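You operate a simulated robot arm through the tools that you are given. There is no shell and no other tool. Be economical: measure what you need, move in short steps, check, and stop when the job is done.

You are at the controls of a simulated robot arm. One attempt, no reset.

Task
Seal the bag in the vacuum sealer at 60 percent.
Fine: Switch on and set the dial, shut the lid and run one cycle; then open the lid and switch off again. The bag stays in the sealer; the other bags stay as they are.
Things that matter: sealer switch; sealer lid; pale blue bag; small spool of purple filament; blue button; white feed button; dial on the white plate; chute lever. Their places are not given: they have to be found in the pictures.

The check looks at the end state, three seconds after you hand in, the way a careful person would. Anything else that was tipped, shoved, dropped, spilled or broken makes it a failure. A push-on lid holds only when it is set on centred and level and pressed home; a screw cap is set on level and turned clockwise until tight.

Robot
A 6-joint arm with a two-finger parallel gripper, fixed in place. Base frame: the origin is at the foot of the arm, x ahead of it, y to its left, z up. Lengths are in mm, angles in degrees, forces in N, time in s.
With the tool pointing down near the work surface it reaches from about 400 to 520 mm from the base axis. Its first joint turns from -66.0 to 66.0 degrees. Payload 2.1 kg.
The TCP is the grasp point between the finger pads, 30 mm short of the fingertips. In the tool frame z runs along the fingers and y along their closing line. Largest opening 94 mm; finger width 28, thickness 10; the body of the gripper, 50 by 96 mm, starts 55 mm behind the TCP.
Orientation is that of the tool frame in the base frame, as a unit quaternion [w, x, y, z]. With the fingers straight down and closing along the base's y, the tool's x points along the base's -x, its y along +y and its z along -z.

Tools
- The arm moves only by the tool step_arm. Its argument "deltas" is a list of rows, each a list of 3 entries, a list of its own where there are three numbers: the shift along the tool's x, y, z in cm, then the turn, a rotation vector about the tool's x, y, z in degrees, then the gripper command, from -1 (fully open) to 1 (shut), values between in proportion. In form: [[[dx, dy, dz], [ax, ay, az], jaw], ...]. A call has 1 to 20 rows; each row is the pose to reach, as a shift and turn from the pose commanded when the call began, along the tool's axes at that moment. Each row takes 0.2 s and may step no farther than 50 mm and 8.6 degrees from the row before; otherwise, or with a gripper value out of range, the whole call is refused. A pose out of reach is approached as far as the arm can. The call stops where the force on the tool passes 90 N (or 10 N more than at its start, if that is more) or the arm is blocked; 0.2 s more then pass. The fingers move at their own pace (about 72 mm/s each) and stop on an object; they squeeze with about 38 N. The grip force told is the motor's: it shows also when the fingers shut on nothing. Time passes only in rows, and 0.2 s behind the last, so rows that repeat a pose let the fingers close. It gives the time, the measured TCP pose, the force on the tool (base axes), the opening and the grip force at its end, in the units of the frame above (readings bear some noise), and new pictures: "pictures" is both (left out), scene, wrist or none.
- Cameras (640 x 400 px; columns grow to the right, rows downward): "scene" is fixed at [45.9, -359.4, 505.2]; the picture's right is [0.86, -0.51, 0.00], its down [-0.23, -0.38, -0.89] and it looks along [0.46, 0.77, -0.45] (base axes); focal length 214 px, centre (320, 200). "wrist" rides on the gripper at [-37, 0, -58] in the tool frame; the picture's right is [0.00, -1.00, 0.00], its down [0.97, 0.00, -0.24] and it looks along [0.24, 0.00, 0.97] (tool axes); focal length 218 px, centre (320, 200).
- probe_pixels(camera, pixels): for up to 12 pixels [column, row] of the newest picture of that camera ("zoom" is the newest enlarged one), the place [x, y, z] in the base frame of the surface seen there, good to about 2 mm, but the place of the scene camera against the robot may be out by one fixed shift of up to 12 mm in any direction. No time passes.
- zoom(camera, box): a new picture of the part [left, top, right, bottom] of that camera's present view, enlarged. No time passes.
- finish_job(): hands the job in; it is judged then, once.

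Keep the steps short. Do not move on a guess: measure, check each grasp and each placing, and mend mistakes. In all there are 80 turns and 150 pictures (those below and enlarged ones count). Leave the gripper open and the arm clear of the work at the hand-in unless told otherwise, and finish with a single line.

The tools are called after "Emit:" as name(argument=value, ...) on one line, values as JSON. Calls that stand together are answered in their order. step_arm: Moves the arm, as the interface text tells. Its arguments: {"type":"object","properties":{"deltas":{"type":"array"},"pictures":{"type":"string","enum":["both","scene","wrist","none"]}},"required":["deltas"]} The other tools are called the same way: probe_pixels (camera, pixels) gives the place of the surface under pixels of a picture; zoom (camera, box) takes an enlarged picture of a part of a camera's view; finish_job () hands the job in.

At the start:

```text
time: 0.0
ee_pos: [230.8, -166.2, 468.9]
orientation: [0.0, 0.001, 1.0, -0.001]
force: [-0.1, 0.3, 0.2]
width: 93.9
finger_force: 0.1
```

scene: 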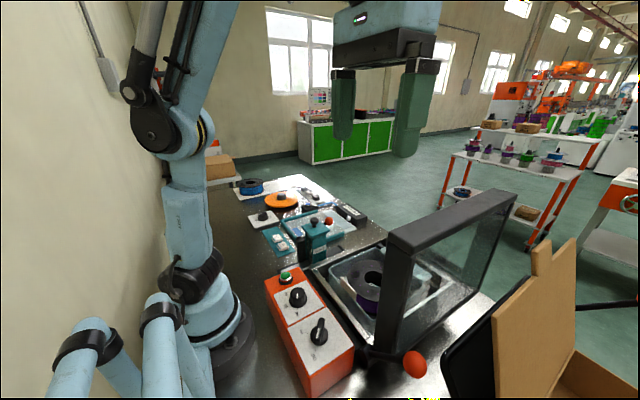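
wrist: 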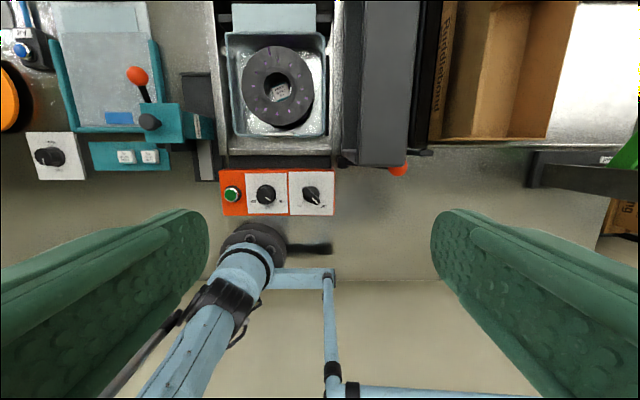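

I see an orange control box with a green button and two knobs in front of a sealer with its lid standing open. I'll enlarge both views to read the markings.

Emit:
zoom(camera="wrist", box=[200, 150, 360, 250])

Emit:
zoom(camera="scene", box=[230, 180, 550, 400])

Emit:
zoom(camera="wrist", box=[0, 0, 240, 200])

Emit:
probe_pixels(camera="wrist", pixels=[[232, 193], [266, 193], [311, 195], [398, 169], [385, 150], [385, 20], [345, 160], [280, 90], [270, 15], [228, 210], [330, 210], [280, 160]])

```text
4.00 times, centred on (280, 200) of wrist
```

zoom: 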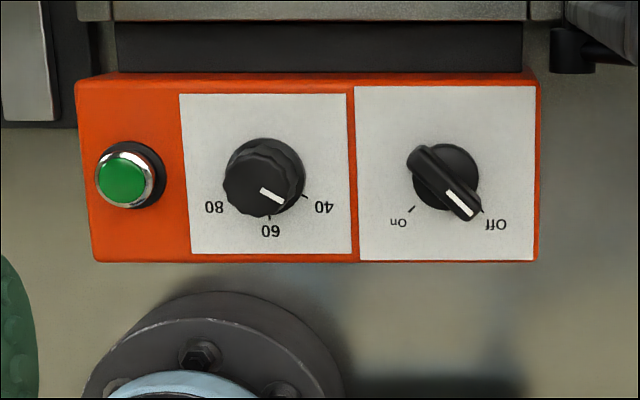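

```text
1.82 times, centred on (390, 290) of scene
```

zoom: 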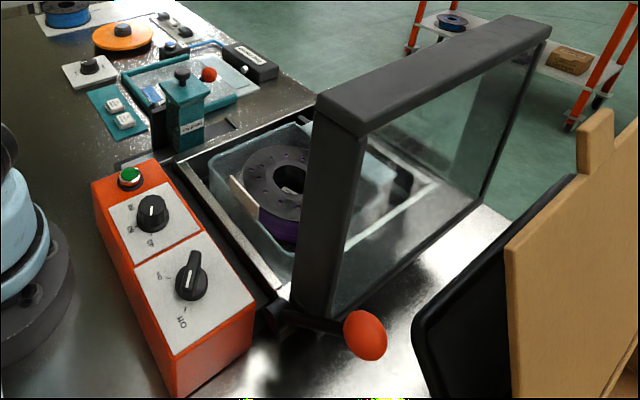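

```text
2.00 times, centred on (120, 100) of wrist
```

zoom: 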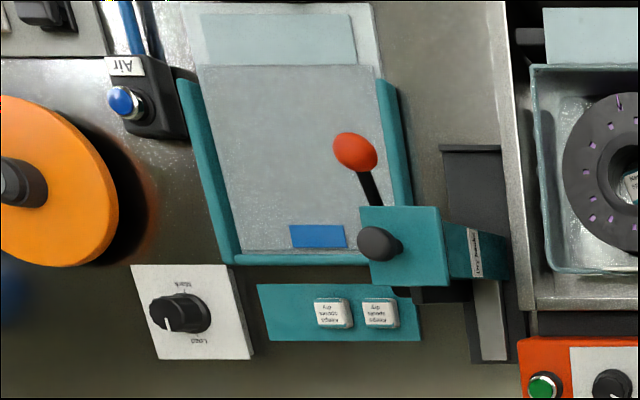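

```text
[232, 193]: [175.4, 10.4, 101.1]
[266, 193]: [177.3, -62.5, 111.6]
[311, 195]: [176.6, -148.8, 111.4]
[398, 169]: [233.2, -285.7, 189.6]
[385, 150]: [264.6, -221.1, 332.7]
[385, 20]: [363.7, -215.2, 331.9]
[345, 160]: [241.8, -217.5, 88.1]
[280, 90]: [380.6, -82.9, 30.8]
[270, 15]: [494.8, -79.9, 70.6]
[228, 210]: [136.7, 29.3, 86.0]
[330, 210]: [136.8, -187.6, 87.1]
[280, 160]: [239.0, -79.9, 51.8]
```

Those heights differ from the stated work surface, so I'll cross-check table points and the same fittings with the scene camera before trusting them.

Emit:
probe_pixels(camera="scene", pixels=[[286, 273], [298, 296], [319, 328], [415, 364], [228, 205], [215, 350], [420, 395], [370, 282], [390, 240], [505, 195], [377, 335], [240, 330]])

Emit:
probe_pixels(camera="wrist", pixels=[[90, 200], [380, 220], [255, 240], [120, 170], [149, 157], [22, 47], [150, 121], [137, 75], [47, 155], [370, 80], [350, 195], [235, 60]])

```text
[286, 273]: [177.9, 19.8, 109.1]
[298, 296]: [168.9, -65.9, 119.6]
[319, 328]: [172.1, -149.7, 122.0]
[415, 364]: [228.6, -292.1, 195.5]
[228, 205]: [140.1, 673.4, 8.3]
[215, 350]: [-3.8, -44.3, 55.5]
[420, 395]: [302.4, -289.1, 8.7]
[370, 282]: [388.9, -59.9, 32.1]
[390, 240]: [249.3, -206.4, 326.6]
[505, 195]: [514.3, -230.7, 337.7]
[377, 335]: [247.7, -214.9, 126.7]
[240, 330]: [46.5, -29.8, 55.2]
```

```text
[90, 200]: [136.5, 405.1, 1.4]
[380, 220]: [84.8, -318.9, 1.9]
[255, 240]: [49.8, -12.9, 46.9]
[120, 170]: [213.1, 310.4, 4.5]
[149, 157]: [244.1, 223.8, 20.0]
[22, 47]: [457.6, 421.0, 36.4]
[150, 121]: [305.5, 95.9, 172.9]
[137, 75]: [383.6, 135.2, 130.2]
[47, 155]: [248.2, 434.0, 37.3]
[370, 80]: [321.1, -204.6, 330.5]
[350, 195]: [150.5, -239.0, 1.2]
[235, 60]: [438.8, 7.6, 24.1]
```

The probed table lies at z≈0, not −382, and the wrist camera agrees with the arm's own geometry, so I'll trust the probes. The switch is near (177,−149,111), the dial near (177,−62,111) and the green button near (175,10,101). The lid stands upright at y≈−215. I'll move down to about (200,−110,300) for a closer look.

Emit:
step_arm(deltas=[[[0.7, 1.4, 4.2], [0, 0, 0], -1], [[1.5, 2.8, 8.4], [0, 0, 0], -1], [[2.3, 4.2, 12.6], [0, 0, 0], -1], [[3.1, 5.6, 16.9], [0, 0, 0], -1], [[3.1, 5.6, 16.9], [0, 0, 0], -1]], pictures="both")

```text
time: 1.2
ee_pos: [200.8, -110.4, 298.0]
orientation: [-0.001, 0.0, 1.0, 0.0]
force: [0.6, -0.1, -0.2]
width: 94.3
finger_force: 0.1
```

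scene: 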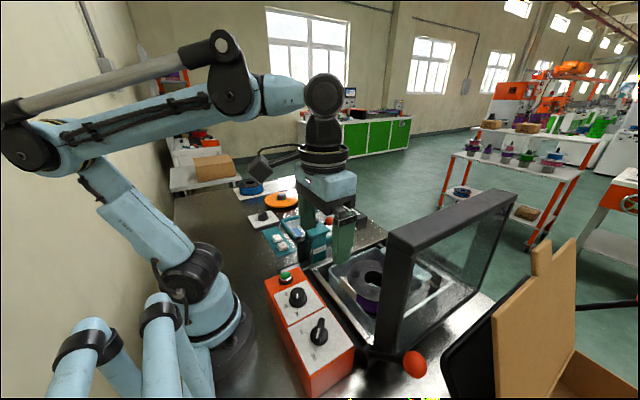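
wrist: 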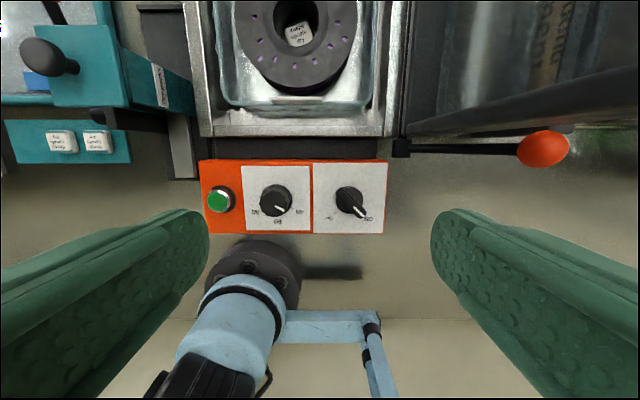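

The view is clear. I'll enlarge the panel to measure the knob angles and label marks.

Emit:
zoom(camera="wrist", box=[195, 150, 395, 240])

Emit:
probe_pixels(camera="wrist", pixels=[[274, 200], [274, 226], [349, 200], [349, 225], [220, 199], [375, 180], [285, 205], [360, 210], [542, 148], [450, 149], [340, 190], [398, 145]])

```text
3.20 times, centred on (295, 195) of wrist
```

zoom: 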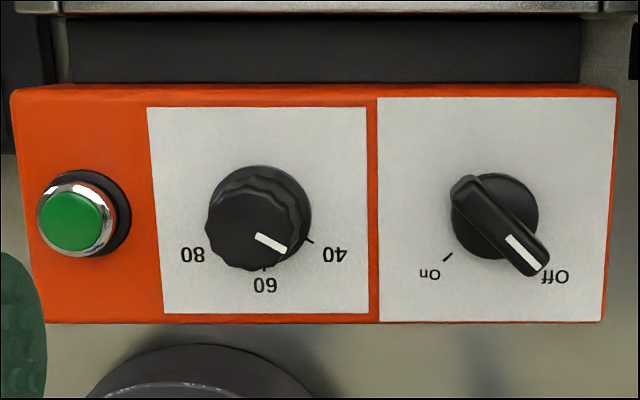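

```text
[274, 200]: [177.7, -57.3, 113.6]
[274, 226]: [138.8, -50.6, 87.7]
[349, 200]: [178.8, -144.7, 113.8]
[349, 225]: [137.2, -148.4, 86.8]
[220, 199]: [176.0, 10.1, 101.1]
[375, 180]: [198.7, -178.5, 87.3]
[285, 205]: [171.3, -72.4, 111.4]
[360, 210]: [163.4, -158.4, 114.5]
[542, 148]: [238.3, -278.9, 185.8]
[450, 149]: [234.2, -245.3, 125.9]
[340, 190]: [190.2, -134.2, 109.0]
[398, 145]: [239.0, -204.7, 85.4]
```

I'll zoom tighter on each knob to fix its centre and pointer angle.

Emit:
zoom(camera="wrist", box=[246, 180, 310, 220])

Emit:
zoom(camera="wrist", box=[318, 180, 382, 220])

```text
10.00 times, centred on (278, 200) of wrist
```

zoom: 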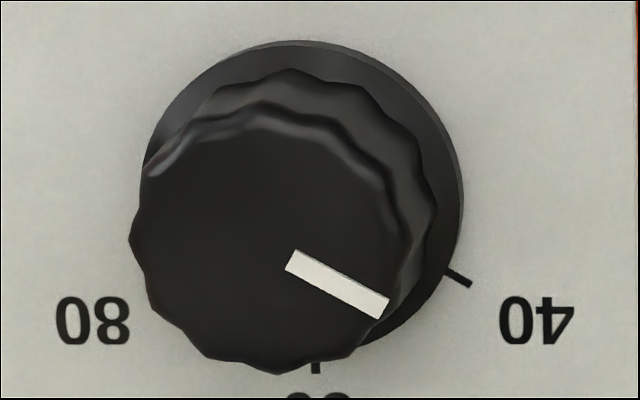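

```text
10.00 times, centred on (350, 200) of wrist
```

zoom: 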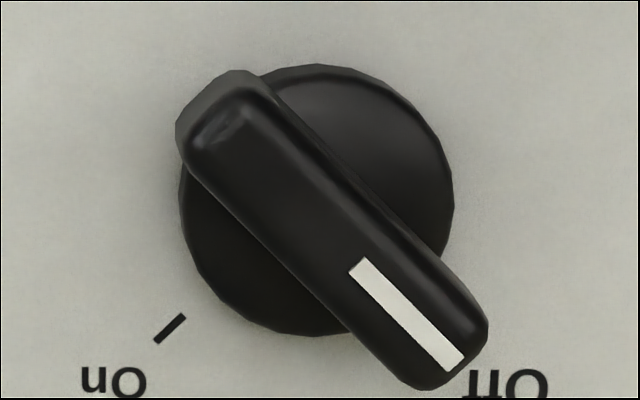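

Bar switch: centre about (173,−147), 48° below right in the picture, so it needs about 90° clockwise to reach On. Dial: centre about (172,−55.5), pointing at about 40, so it needs about 62° clockwise to reach 60. I'll go above the switch with the tool yawed −42° so the fingers straddle the bar.

Emit:
step_arm(deltas=[[[0.55, -0.73, 2.1], [0, 0, -8.4], -0.5], [[1.1, -1.46, 4.2], [0, 0, -16.8], -0.3], [[1.67, -2.2, 6.4], [0, 0, -25.2], -0.3], [[2.2, -2.9, 8.6], [0, 0, -33.6], -0.3], [[2.78, -3.66, 10.8], [0, 0, -42], -0.3], [[2.78, -3.66, 10.8], [0, 0, -42], -0.3]], pictures="both")

```text
time: 2.6
ee_pos: [172.5, -148.2, 188.7]
orientation: [0.0, -0.359, 0.933, 0.0]
force: [-0.3, 0.0, 0.5]
width: 61.2
finger_force: 0.1
```

scene: 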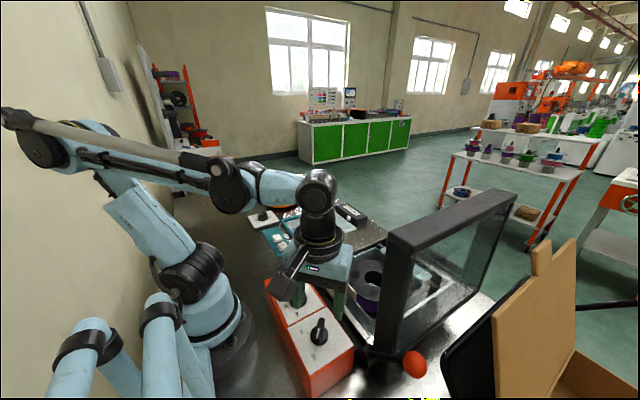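
wrist: 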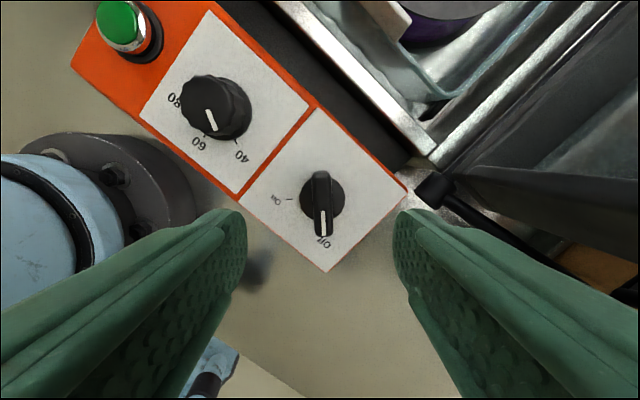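

The bar is upright and centred between the fingers (column 322). I'll lower to TCP z≈127 and close.

Emit:
step_arm(deltas=[[[0, 0, 2.5], [0, 0, 0], -0.3], [[0, 0, 4.5], [0, 0, 0], -0.3], [[0, 0, 6.1], [0, 0, 0], -0.3], [[0, 0, 6.1], [0, 0, 0], -0.3]], pictures="wrist")

Emit:
step_arm(deltas=[[[0, 0, 0], [0, 0, 0], 1], [[0, 0, 0], [0, 0, 0], 1], [[0, 0, 0], [0, 0, 0], 1]], pictures="wrist")

```text
time: 3.6
ee_pos: [173.2, -146.4, 128.4]
orientation: [-0.001, -0.358, 0.934, 0.0]
force: [0.9, 0.2, 0.2]
width: 61.1
finger_force: 0.0
```

wrist: 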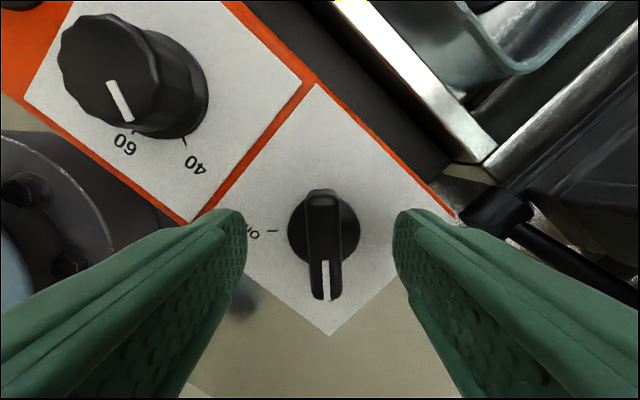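

```text
time: 4.4
ee_pos: [173.9, -146.9, 128.5]
orientation: [0.001, -0.358, 0.934, -0.003]
force: [15.6, -19.1, -11.0]
width: 12.6
finger_force: 45.0
```

wrist: 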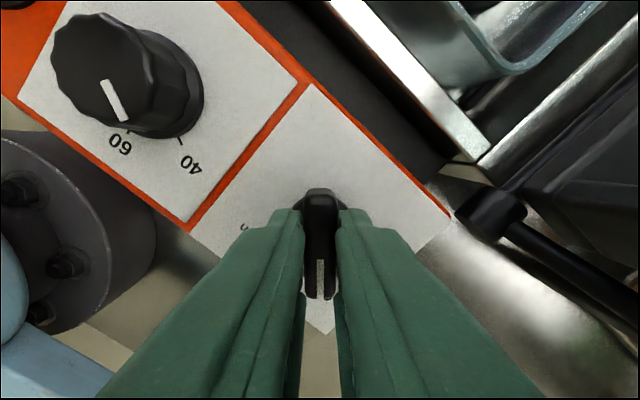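

Gripped, at 12.6 mm with a small sideways load. I'll ease 1 mm to −y and turn clockwise about the tool axis.

Emit:
step_arm(deltas=[[[0, -0.1, 0], [0, 0, 0], 1], [[0, -0.1, 0], [0, 0, 8.2], 1], [[0, -0.1, 0], [0, 0, 16.4], 1], [[0, -0.1, 0], [0, 0, 24.6], 1], [[0, -0.1, 0], [0, 0, 32.8], 1]], pictures="wrist")

```text
time: 5.6
ee_pos: [173.9, -148.5, 129.0]
orientation: [0.002, -0.079, 0.997, -0.001]
force: [17.1, -10.5, -33.3]
width: 13.0
finger_force: 44.9
```

wrist: 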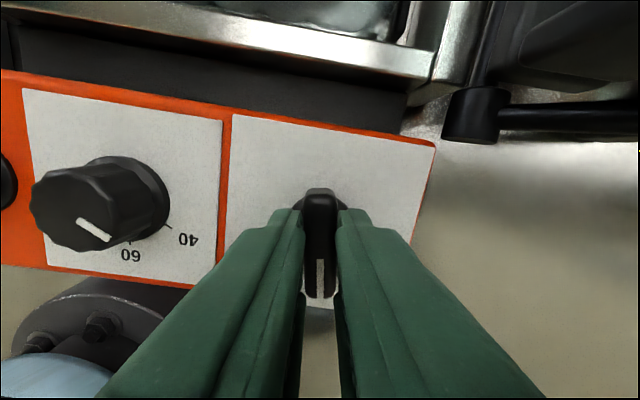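

The switch turns with the gripper. I'll continue another 57°, with a 1 mm correction toward +x.

Emit:
step_arm(deltas=[[[-0.1, 0, 0], [0, 0, 8.2], 1], [[-0.1, 0, 0], [0, 0, 16.4], 1], [[-0.1, 0, 0], [0, 0, 24.6], 1], [[-0.1, 0, 0], [0, 0, 32.8], 1], [[-0.1, 0, 0], [0, 0, 41], 1], [[-0.1, 0, 0], [0, 0, 49.2], 1], [[-0.1, 0, 0], [0, 0, 57], 1], [[-0.1, 0, 0], [0, 0, 57], 1]], pictures="wrist")

```text
time: 7.4
ee_pos: [174.4, -149.5, 130.5]
orientation: [0.0, 0.406, 0.914, -0.004]
force: [-8.7, -29.4, -14.4]
width: 13.2
finger_force: 45.0
```

wrist: 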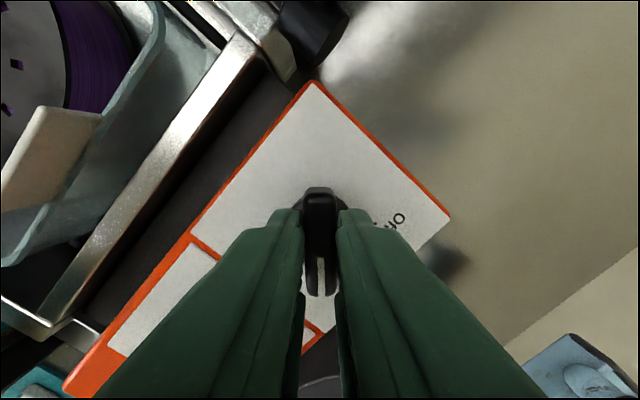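

Turned to +48°. I'll open and lift to check where the pointer sits.

Emit:
step_arm(deltas=[[[0, 0, 0], [0, 0, 0], -0.3], [[0, 0, 0], [0, 0, 0], -0.3], [[0, 0, -3], [0, 0, 0], -0.3], [[0, 0, -6], [0, 0, 0], -0.3], [[0, 0, -8], [0, 0, 0], -0.3]], pictures="wrist")

Emit:
zoom(camera="wrist", box=[160, 100, 420, 300])

```text
time: 8.6
ee_pos: [174.8, -149.4, 211.3]
orientation: [0.0, 0.405, 0.914, 0.0]
force: [-0.1, 0.0, 1.5]
width: 61.1
finger_force: 0.1
```

wrist: 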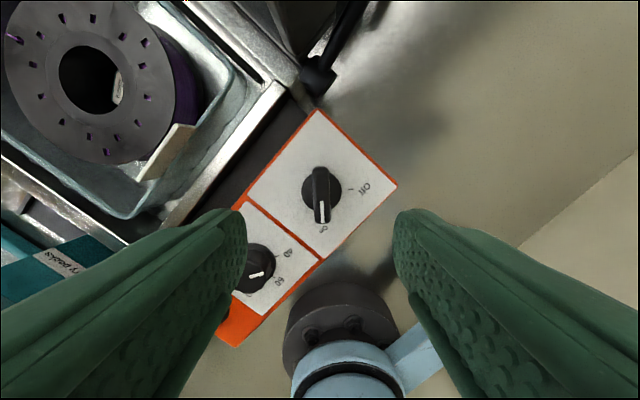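

```text
2.00 times, centred on (290, 200) of wrist
```

zoom: 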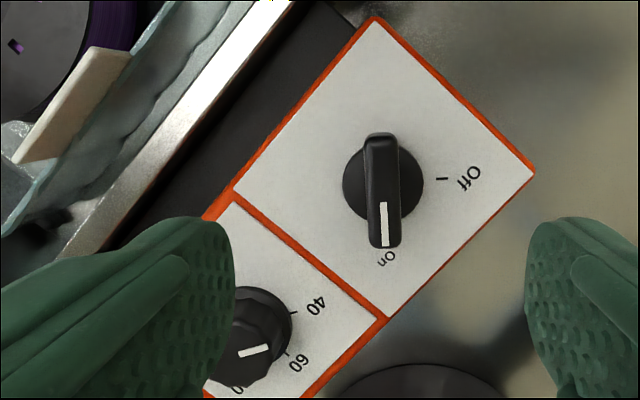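

The switch reads On. Next I'll go above the dial (172,−55.5) with the yaw at −30°.

Emit:
step_arm(deltas=[[[0.72, 0.61, 0], [0, 0, -7.8], -0.3], [[1.44, 1.21, 0], [0, 0, -15.6], -0.3], [[2.16, 1.82, 0], [0, 0, -23.4], -0.3], [[2.88, 2.43, 0], [0, 0, -31.2], -0.3], [[3.6, 3.04, 0], [0, 0, -39], -0.3], [[4.31, 3.64, 0], [0, 0, -46.8], -0.3], [[5.03, 4.25, 0], [0, 0, -54.6], -0.3], [[5.75, 4.86, 0.5], [0, 0, -62.4], -0.3], [[6.47, 5.46, 1.2], [0, 0, -70.2], -0.3], [[7.19, 6.07, 2], [0, 0, -78], -0.3], [[7.19, 6.07, 2], [0, 0, -78], -0.3]], pictures="wrist")

Emit:
zoom(camera="wrist", box=[240, 140, 400, 240])

```text
time: 11.0
ee_pos: [170.4, -54.8, 190.8]
orientation: [0.0, -0.261, 0.965, 0.0]
force: [-0.1, 0.5, -0.1]
width: 61.2
finger_force: 0.0
```

wrist: 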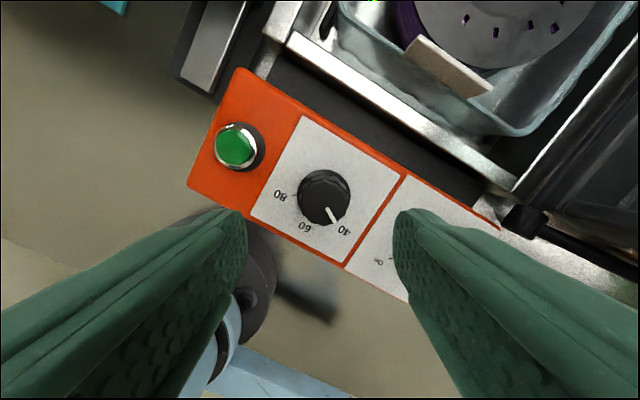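

```text
4.00 times, centred on (320, 190) of wrist
```

zoom: 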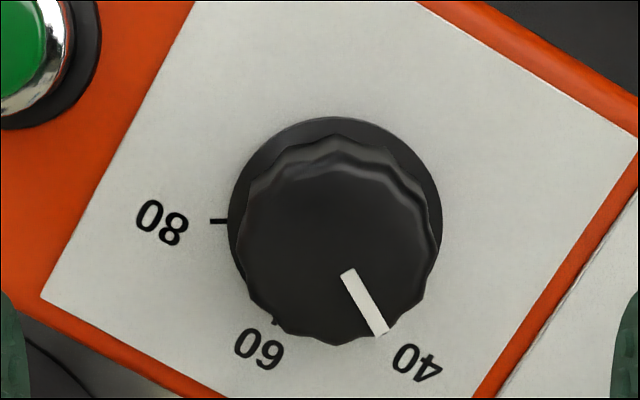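

The ticks are about 60° apart and the pointer is at 40. The dial's centre is about 3 mm to tool −y and 2 mm to tool −x, so I'll correct, lower and grip.

Emit:
step_arm(deltas=[[[-0.2, -0.3, 2], [0, 0, 0], -0.3], [[-0.2, -0.3, 4.5], [0, 0, 0], -0.3], [[-0.2, -0.3, 6.4], [0, 0, 0], -0.3], [[-0.2, -0.3, 6.4], [0, 0, 0], 0.2], [[-0.2, -0.3, 6.4], [0, 0, 0], 1], [[-0.2, -0.3, 6.4], [0, 0, 0], 1]], pictures="wrist")

```text
time: 12.4
ee_pos: [175.1, -56.8, 126.4]
orientation: [-0.001, -0.26, 0.966, 0.002]
force: [-9.4, 16.6, -2.0]
width: 32.4
finger_force: 44.9
```

wrist: 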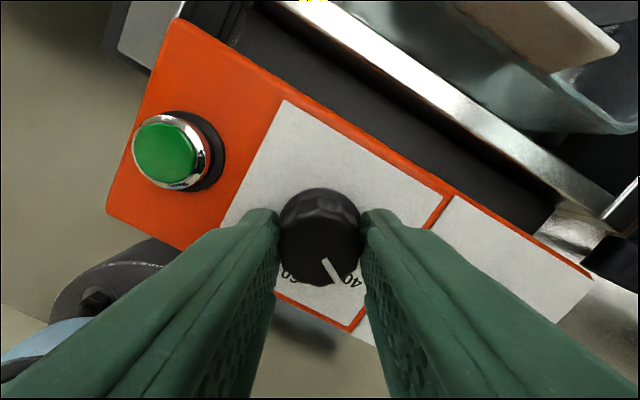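

Gripped at 32.4 mm. I'll ease +1 mm in tool y and turn 60° clockwise.

Emit:
step_arm(deltas=[[[0, 0.1, 0], [0, 0, 7.5], 1], [[0, 0.1, 0], [0, 0, 15], 1], [[0, 0.1, 0], [0, 0, 22.5], 1], [[0, 0.1, 0], [0, 0, 30], 1], [[0, 0.1, 0], [0, 0, 37.5], 1], [[0, 0.1, 0], [0, 0, 45], 1], [[0, 0.1, 0], [0, 0, 52.5], 1], [[0, 0.1, 0], [0, 0, 60], 1], [[0, 0.1, 0], [0, 0, 60], 1]], pictures="none")

Emit:
step_arm(deltas=[[[0, 0, 0], [0, 0, 0], -0.3], [[0, 0, 0], [0, 0, 0], -0.3], [[0, 0, -3], [0, 0, 0], -0.3], [[0, 0, -6.4], [0, 0, 0], -0.3], [[0, 0, -6.4], [0, 0, 0], -0.3]], pictures="wrist")

Emit:
zoom(camera="wrist", box=[240, 140, 400, 240])

```text
time: 14.4
ee_pos: [173.4, -56.4, 126.8]
orientation: [0.003, 0.259, 0.966, -0.007]
force: [5.0, -37.7, 31.2]
width: 32.4
finger_force: 44.7
```

```text
time: 15.6
ee_pos: [176.4, -54.9, 189.9]
orientation: [0.0, 0.257, 0.966, 0.001]
force: [-0.5, 0.1, -0.2]
width: 61.0
finger_force: 0.1
```

wrist: 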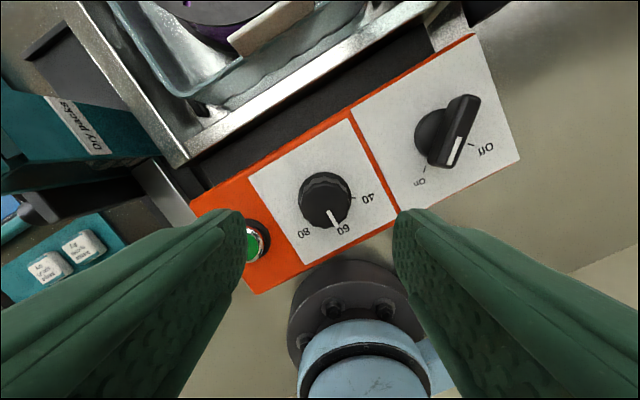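

```text
4.00 times, centred on (320, 190) of wrist
```

zoom: 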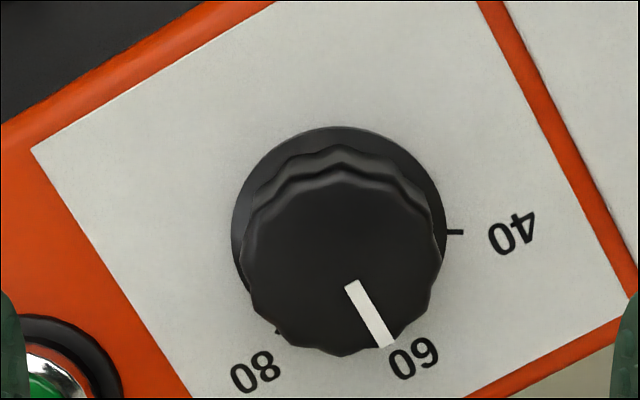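

The dial pointer lines up with 60. I'll double-check the switch in this same view and find the fully visible lid handle.

Emit:
zoom(camera="wrist", box=[390, 80, 518, 200])

Emit:
zoom(camera="scene", box=[340, 180, 540, 400])

Emit:
probe_pixels(camera="scene", pixels=[[414, 364], [385, 355], [372, 352], [393, 240], [405, 248], [500, 190], [515, 200], [480, 285], [385, 330], [405, 250], [403, 320], [374, 318]])

```text
3.33 times, centred on (454, 140) of wrist
```

zoom: 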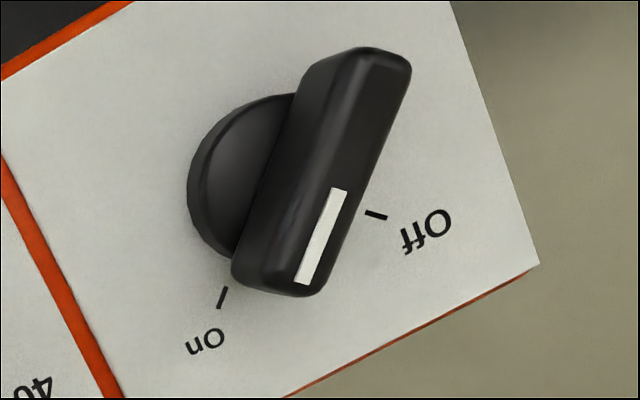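

```text
1.82 times, centred on (440, 290) of scene
```

zoom: 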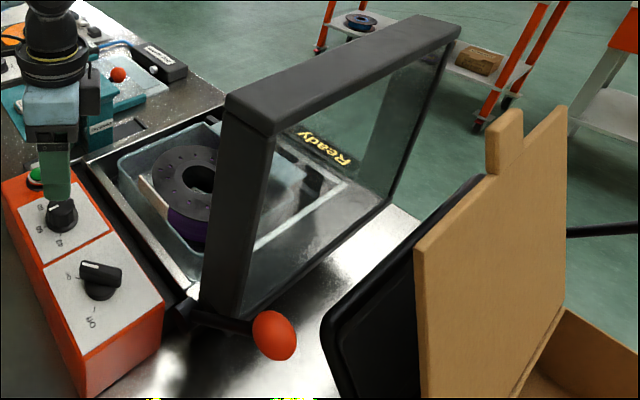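

```text
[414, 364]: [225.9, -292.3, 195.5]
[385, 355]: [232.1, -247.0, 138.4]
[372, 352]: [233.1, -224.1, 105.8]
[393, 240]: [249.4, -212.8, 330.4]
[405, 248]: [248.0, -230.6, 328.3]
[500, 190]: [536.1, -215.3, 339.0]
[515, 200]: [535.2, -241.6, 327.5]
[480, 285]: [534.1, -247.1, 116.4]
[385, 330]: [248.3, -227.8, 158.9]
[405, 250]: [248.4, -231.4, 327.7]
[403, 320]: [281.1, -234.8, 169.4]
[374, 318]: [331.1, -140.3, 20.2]
```

The display now shows "Ready" and the switch pointer is parallel to the On tick. The lid pivots near (y≈−210, z≈85), and the red ball on its lever is at about (238,−289,172). I'll rise over the lid's height, then go across above the ball with the yaw at 90° so the fingers close along x.

Emit:
step_arm(deltas=[[[0, 0, -4.2], [0, 0, 0], -0.3], [[0, 0, -8.4], [0, 0, 0], -0.3], [[0, 0, -12.6], [0, 0, 0], -0.3], [[0, 0, -16.8], [0, 0, 0], -0.3], [[0, 0, -21], [0, 0, 0], -0.3], [[-2.13, -2.15, -21], [0, 0, 7.5], -0.3], [[-4.25, -4.3, -21], [0, 0, 15], -0.3], [[-6.4, -6.45, -21], [0, 0, 22.5], -0.3], [[-8.5, -8.6, -21], [0, 0, 30], -0.3], [[-10.6, -10.75, -21], [0, 0, 37.5], -0.3], [[-12.75, -12.9, -21], [0, 0, 45], -0.3], [[-14.9, -15.05, -21], [0, 0, 52.5], -0.3], [[-17.0, -17.2, -21], [0, 0, 60], -0.3], [[-17.0, -17.2, -21], [0, 0, 60], -0.3]], pictures="both")

```text
time: 18.6
ee_pos: [237.2, -288.2, 398.6]
orientation: [0.0, 0.707, 0.707, 0.0]
force: [0.6, 0.0, -0.8]
width: 61.2
finger_force: 0.0
```

scene: 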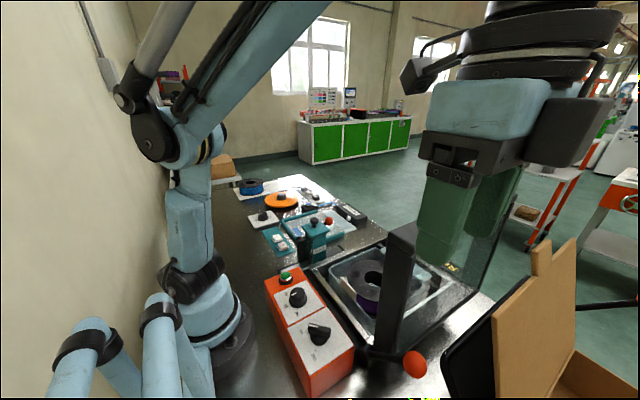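
wrist: 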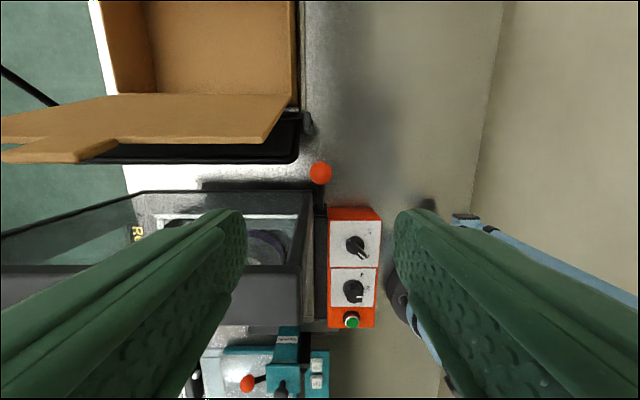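

I see the ball at (320,173), and a cardboard carton with a flap above it near rows 95–160. I'll probe the ball, hub, lid and carton for clearance.

Emit:
probe_pixels(camera="wrist", pixels=[[320, 173], [320, 164], [320, 183], [310, 173], [330, 173], [320, 200], [320, 208], [300, 200], [250, 193], [270, 120], [295, 150], [306, 125]])

Emit:
zoom(camera="wrist", box=[240, 130, 400, 230])

```text
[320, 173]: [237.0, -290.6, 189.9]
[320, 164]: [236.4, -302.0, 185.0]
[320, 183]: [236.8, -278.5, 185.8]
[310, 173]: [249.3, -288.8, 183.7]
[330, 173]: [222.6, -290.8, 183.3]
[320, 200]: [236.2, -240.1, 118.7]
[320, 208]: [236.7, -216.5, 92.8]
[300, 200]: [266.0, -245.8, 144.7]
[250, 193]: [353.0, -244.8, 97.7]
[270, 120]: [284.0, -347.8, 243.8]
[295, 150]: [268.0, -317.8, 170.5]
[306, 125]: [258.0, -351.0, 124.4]
```

```text
4.00 times, centred on (320, 180) of wrist
```

zoom: 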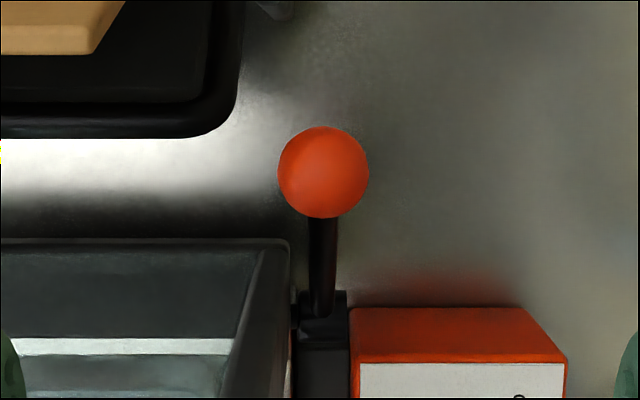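

Ball centre is about (237,−291,173), radius about 16.5; the black case edge is at y≤−318. I'll narrow the jaw to about 47 mm and come down halfway to check clearances.

Emit:
step_arm(deltas=[[[0, 0, 4], [0, 0, 0], 0.0], [[0, 0, 8], [0, 0, 0], 0.0], [[0, 0, 12], [0, 0, 0], 0.0], [[0, 0, 15.5], [0, 0, 0], 0.0], [[0, 0, 15.5], [0, 0, 0], 0.0]], pictures="both")

Emit:
probe_pixels(camera="wrist", pixels=[[320, 180], [320, 165], [320, 195], [305, 180], [335, 180], [320, 215]])

```text
time: 19.8
ee_pos: [234.5, -288.5, 243.5]
orientation: [0.0, 0.706, 0.708, -0.001]
force: [-1.2, 0.6, 1.1]
width: 47.1
finger_force: 0.1
```

scene: 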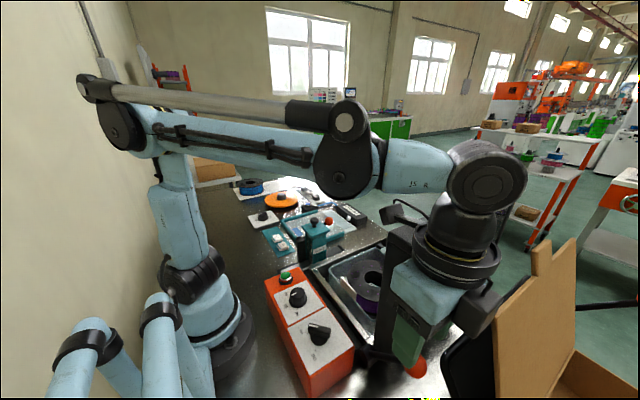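
wrist: 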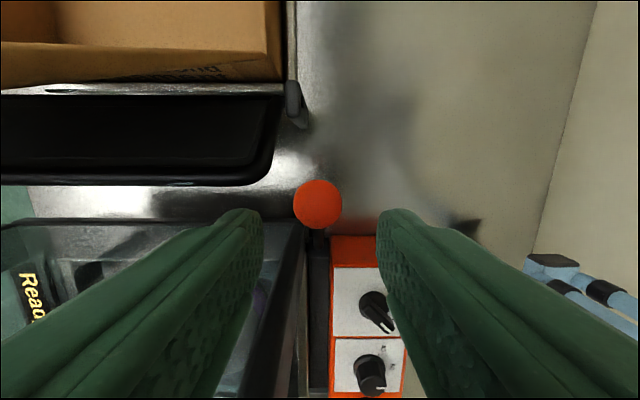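

```text
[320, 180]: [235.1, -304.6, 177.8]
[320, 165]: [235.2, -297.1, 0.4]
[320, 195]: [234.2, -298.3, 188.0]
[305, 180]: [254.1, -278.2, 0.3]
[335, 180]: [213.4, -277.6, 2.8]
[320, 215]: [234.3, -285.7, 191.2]
```

I'll probe the carton's near edges and the gripper's black block to judge the gap before lowering further.

Emit:
probe_pixels(camera="scene", pixels=[[498, 325], [498, 350], [500, 380], [540, 260], [525, 330], [484, 305], [488, 318], [475, 320], [452, 365], [470, 375], [416, 370], [440, 330]])

Emit:
zoom(camera="scene", box=[360, 220, 560, 400])

```text
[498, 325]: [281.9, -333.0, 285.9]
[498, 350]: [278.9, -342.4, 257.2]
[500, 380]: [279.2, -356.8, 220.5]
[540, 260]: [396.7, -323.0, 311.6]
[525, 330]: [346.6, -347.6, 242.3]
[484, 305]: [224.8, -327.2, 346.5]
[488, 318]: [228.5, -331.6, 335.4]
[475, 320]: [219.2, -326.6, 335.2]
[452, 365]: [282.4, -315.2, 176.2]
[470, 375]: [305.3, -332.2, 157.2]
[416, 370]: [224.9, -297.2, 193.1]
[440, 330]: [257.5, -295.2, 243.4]
```

```text
2.22 times, centred on (460, 310) of scene
```

zoom: 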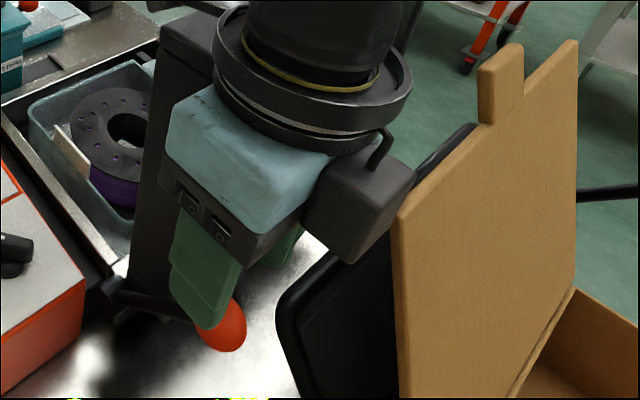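

Clearances are adequate: about 15 mm from finger to case, and over 25 mm from camera to flap. I'll lower 67 mm so the ball lies between the pads, then grip it.

Emit:
step_arm(deltas=[[[0, 0.15, 2.5], [0, 0, 0], 0.0], [[0, 0.15, 5], [0, 0, 0], 0.0], [[0, 0.15, 6.7], [0, 0, 0], 0.0], [[0, 0.15, 6.7], [0, 0, 0], 0.0]], pictures="wrist")

Emit:
step_arm(deltas=[[[0, 0, 0], [0, 0, 0], 1], [[0, 0, 0], [0, 0, 0], 1]], pictures="both")

```text
time: 20.2
ee_pos: [237.3, -281.5, 232.0]
orientation: [-0.011, 0.704, 0.71, 0.011]
force: [-5.0, 1.7, 17.0]
width: 47.0
finger_force: 0.1
stopped in row 2: the force on the tool passed its limit (the readings are from after the stop); the commanded pose is now the measured one
```

wrist: 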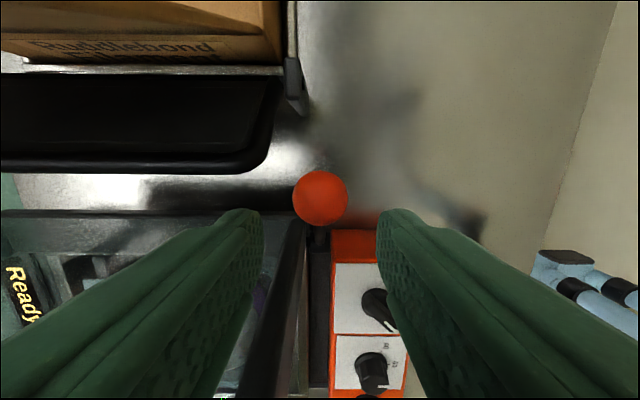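

```text
time: 20.8
ee_pos: [235.2, -281.7, 231.7]
orientation: [-0.011, 0.704, 0.71, 0.012]
force: [-6.9, 0.8, 33.7]
width: 0.0
finger_force: 32.9
```

scene: 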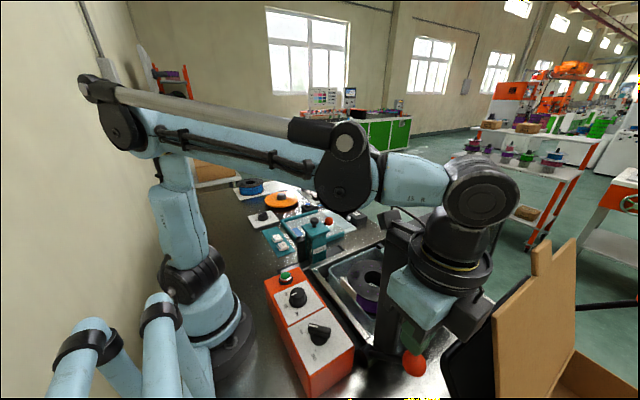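
wrist: 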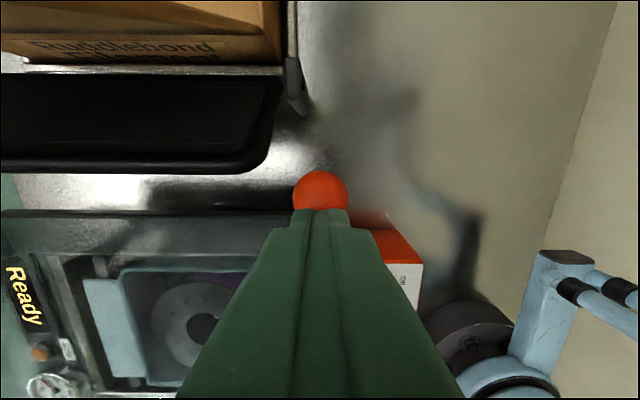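

The drop stopped at z=232: the round wrist flange touched the lid's top edge, and I then closed the jaw needlessly. I'll lift off, reopen, and tilt the tool 25° so the wrist leans toward −x and clears the lid end at x=245.

Emit:
step_arm(deltas=[[[-0.1, 0, -2], [0, 0, 0], 1], [[-0.7, 0, -4], [0, -1.8, 0], 0.0], [[-0.7, 0, -6], [-8.3, -1.8, 0], 0.0], [[-0.7, 0, -6], [-16.6, -1.8, 0], 0.0], [[-0.7, 0, -6], [-25, -1.8, 0], 0.0], [[-0.7, 0, -6], [-25, -1.8, 0], 0.0]], pictures="both")

Emit:
zoom(camera="scene", box=[340, 200, 560, 400])

```text
time: 22.2
ee_pos: [236.9, -289.6, 289.6]
orientation: [0.155, 0.69, 0.69, 0.154]
force: [0.6, -0.2, 0.2]
width: 47.0
finger_force: 0.1
```

scene: 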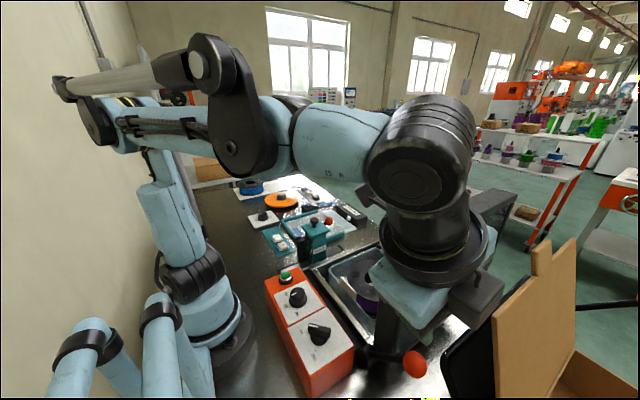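
wrist: 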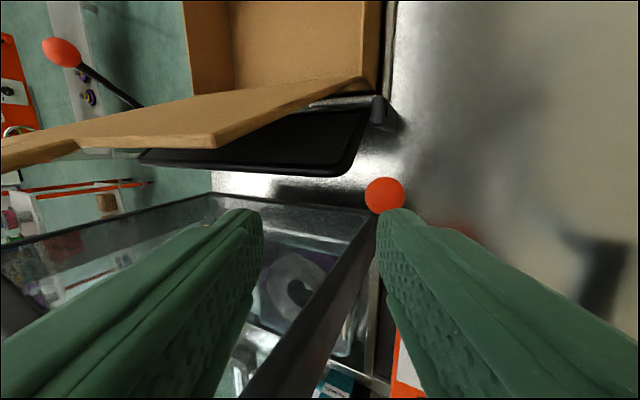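

```text
2.00 times, centred on (450, 300) of scene
```

zoom: 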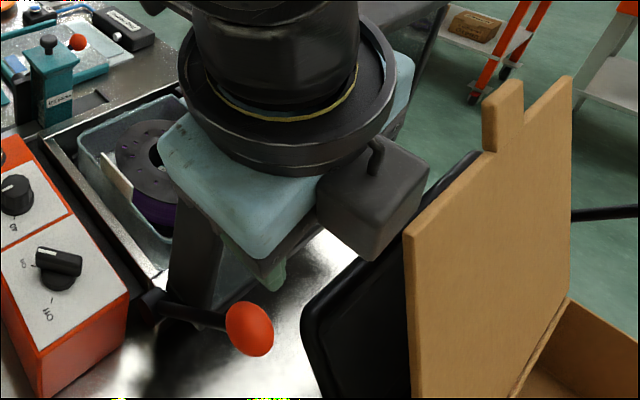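

The tilt gives the wrist clearance and the ball is unmoved. I'll line up 60 mm back along the tool axis from the ball, at (211,−289,228), and look.

Emit:
step_arm(deltas=[[[0, -1.7, 1.5], [0, 0, 0], 0.0], [[0, -3.4, 3], [0, 0, 0], 0.0], [[0.06, -4.96, 4.48], [0, 0, 0], 0.0], [[0.06, -4.96, 4.48], [0, 0, 0], 0.0]], pictures="both")

Emit:
probe_pixels(camera="wrist", pixels=[[320, 205], [312, 205], [328, 205], [320, 195], [320, 215]])

```text
time: 23.2
ee_pos: [222.8, -282.4, 228.7]
orientation: [0.155, 0.691, 0.69, 0.153]
force: [-0.5, 0.5, 0.1]
width: 46.9
finger_force: 0.1
out of reach, approached as far as the arm can: row 2, 3, 4
```

scene: 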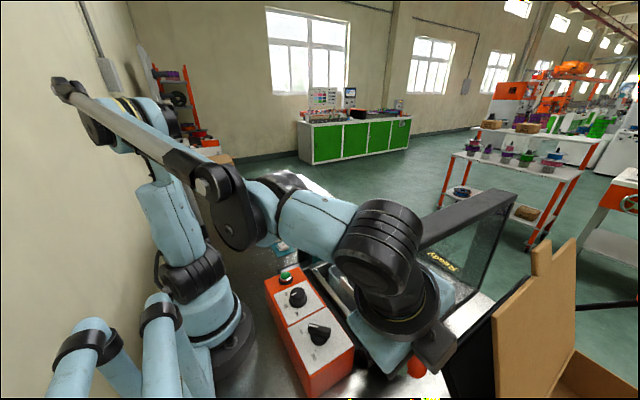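
wrist: 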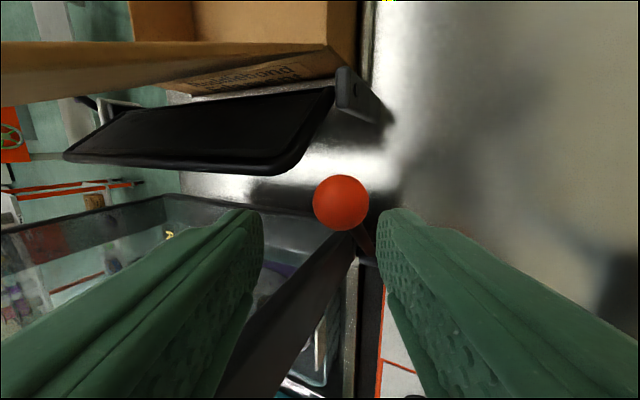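

```text
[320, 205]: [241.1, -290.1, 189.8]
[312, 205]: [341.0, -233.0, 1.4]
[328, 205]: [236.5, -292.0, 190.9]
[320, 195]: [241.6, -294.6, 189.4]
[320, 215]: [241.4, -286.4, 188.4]
```

The first joint is at its limit at that standoff, but advancing along the tool axis brings the pose back into range. I'll open the jaw to 61 and advance 2 cm, then 3 cm.

Emit:
step_arm(deltas=[[[0, 0, 2], [0, 0, 0], -0.3], [[0, 0, 2], [0, 0, 0], -0.3], [[0, 0, 3], [0, 0, 0], -0.3], [[0, 0, 3], [0, 0, 0], -0.3]], pictures="both")

```text
time: 24.2
ee_pos: [235.8, -283.3, 202.5]
orientation: [0.154, 0.689, 0.691, 0.154]
force: [-0.4, 0.0, 0.3]
width: 61.0
finger_force: 0.1
```

scene: 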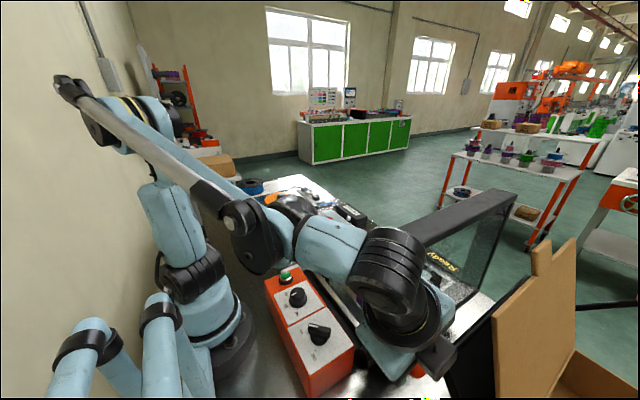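
wrist: 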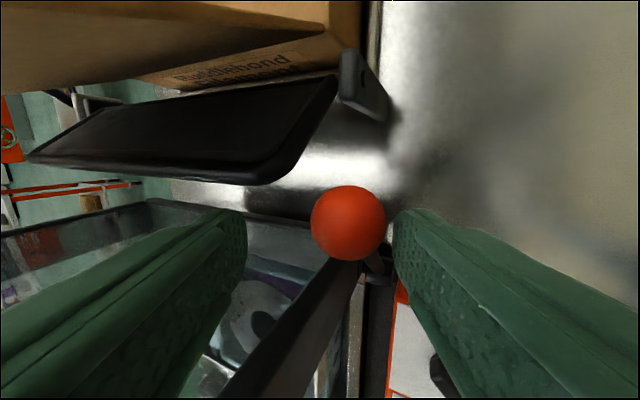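

Now at (235.8,−283,202.5), with the ball 12 mm to tool −y and 6 mm to tool −x. I'll shift sideways first, then advance 2 cm.

Emit:
step_arm(deltas=[[[-0.25, -0.7, 0], [0, 0, 0], -0.3], [[-0.5, -1.2, 0], [0, 0, 0], -0.3], [[-0.5, -1.2, 1], [0, 0, 0], -0.3], [[-0.5, -1.2, 2], [0, 0, 0], -0.3], [[-0.5, -1.2, 2], [0, 0, 0], -0.3]], pictures="both")

```text
time: 25.4
ee_pos: [233.5, -288.0, 176.8]
orientation: [0.155, 0.69, 0.691, 0.153]
force: [-0.3, 0.1, -1.0]
width: 61.0
finger_force: 0.1
```

scene: 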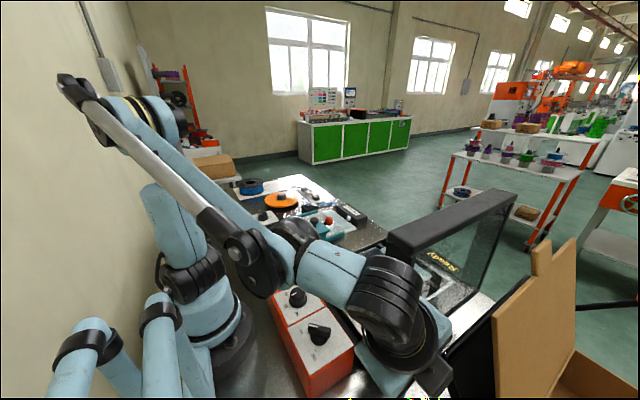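
wrist: 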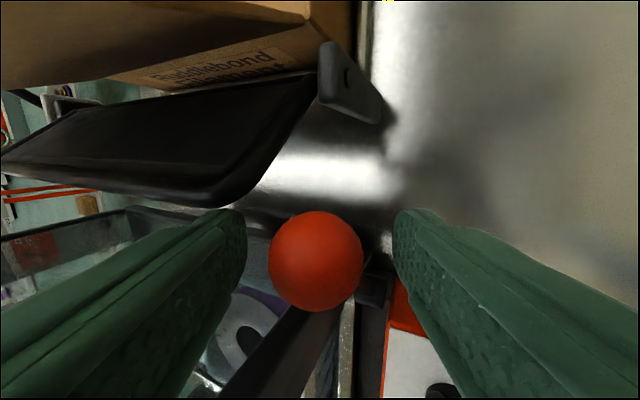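

The ball is between the pads (centre about (317,260)). I'll close on it.

Emit:
step_arm(deltas=[[[0, 0, 0], [0, 0, 0], 0.2], [[0, 0, 0], [0, 0, 0], 1], [[0, 0, 0], [0, 0, 0], 1]], pictures="wrist")

```text
time: 26.2
ee_pos: [234.5, -287.4, 177.4]
orientation: [0.155, 0.688, 0.692, 0.153]
force: [19.0, -4.3, 4.8]
width: 30.0
finger_force: 45.0
```

wrist: 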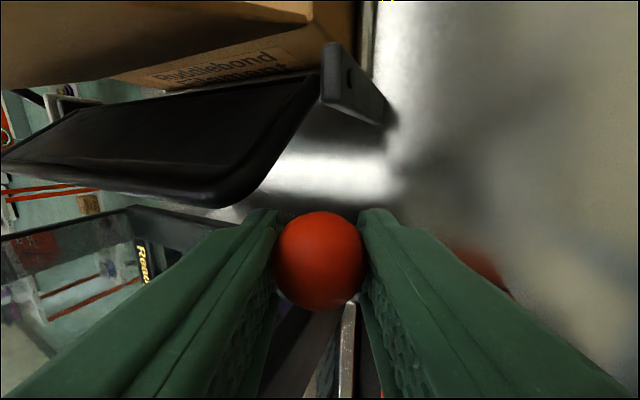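

The ball is gripped at 30 mm, which matches its size. I'll start the arc about a guessed pivot (y −213, z 80), two 8° steps, and read the forces.

Emit:
step_arm(deltas=[[[0.7, 0.32, -0.48], [0, 0, 0], 1], [[1.38, 0.5, -0.88], [0, 0, 0], 1], [[2.1, 0.68, -1.25], [0, 0, 0], 1], [[2.88, 0.83, -1.58], [0, 0, 0], 1]], pictures="both")

```text
time: 27.2
ee_pos: [232.4, -260.6, 195.7]
orientation: [0.155, 0.691, 0.69, 0.149]
force: [-18.1, -21.2, 25.0]
width: 31.9
finger_force: 45.0
```

scene: 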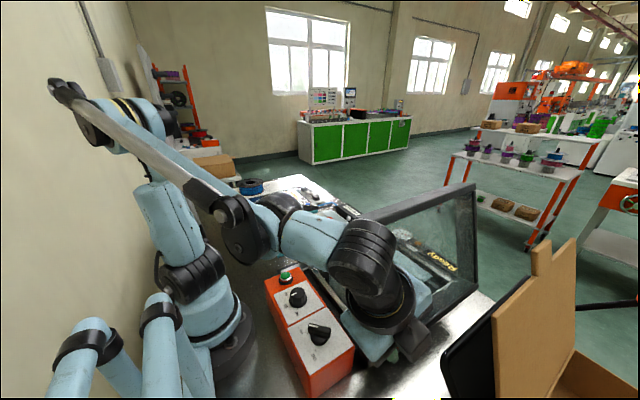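
wrist: 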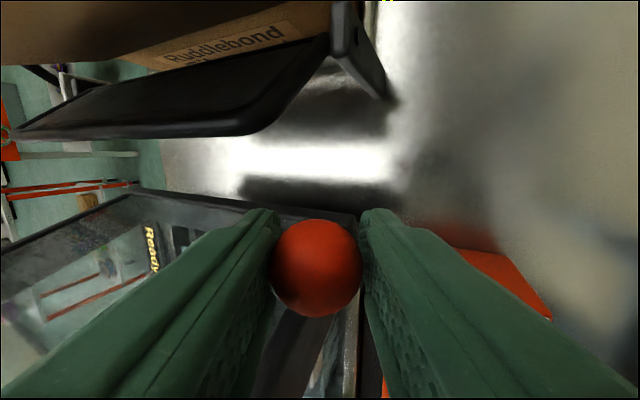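

The lid follows. The arc fits a pivot nearer (y −206, z 80), so I'll continue in small steps to about 92°.

Emit:
step_arm(deltas=[[[0.81, 0.12, -0.38], [0, 0, 0], 1], [[1.62, 0.27, -0.68], [0, 0, 0], 1], [[2.46, 0.36, -0.9], [0, 0, 0], 1], [[3.32, 0.45, -1.07], [0, 0, 0], 1], [[4.2, 0.48, -1.17], [0, 0, 0], 1], [[5.06, 0.52, -1.23], [0, 0, 0], 1]], pictures="scene")

```text
time: 28.6
ee_pos: [232.1, -210.2, 209.4]
orientation: [0.153, 0.69, 0.691, 0.148]
force: [-25.5, -11.6, 7.4]
width: 30.2
finger_force: 44.7
```

scene: 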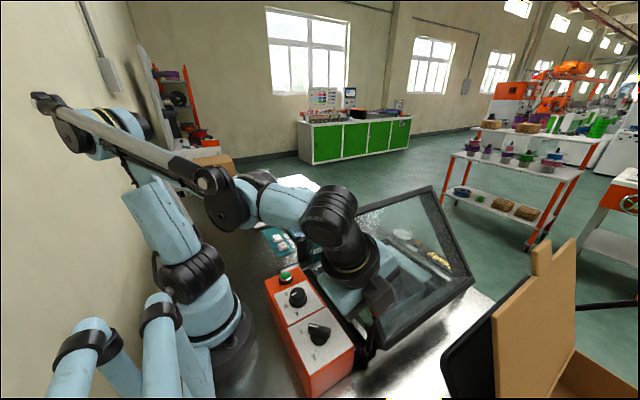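

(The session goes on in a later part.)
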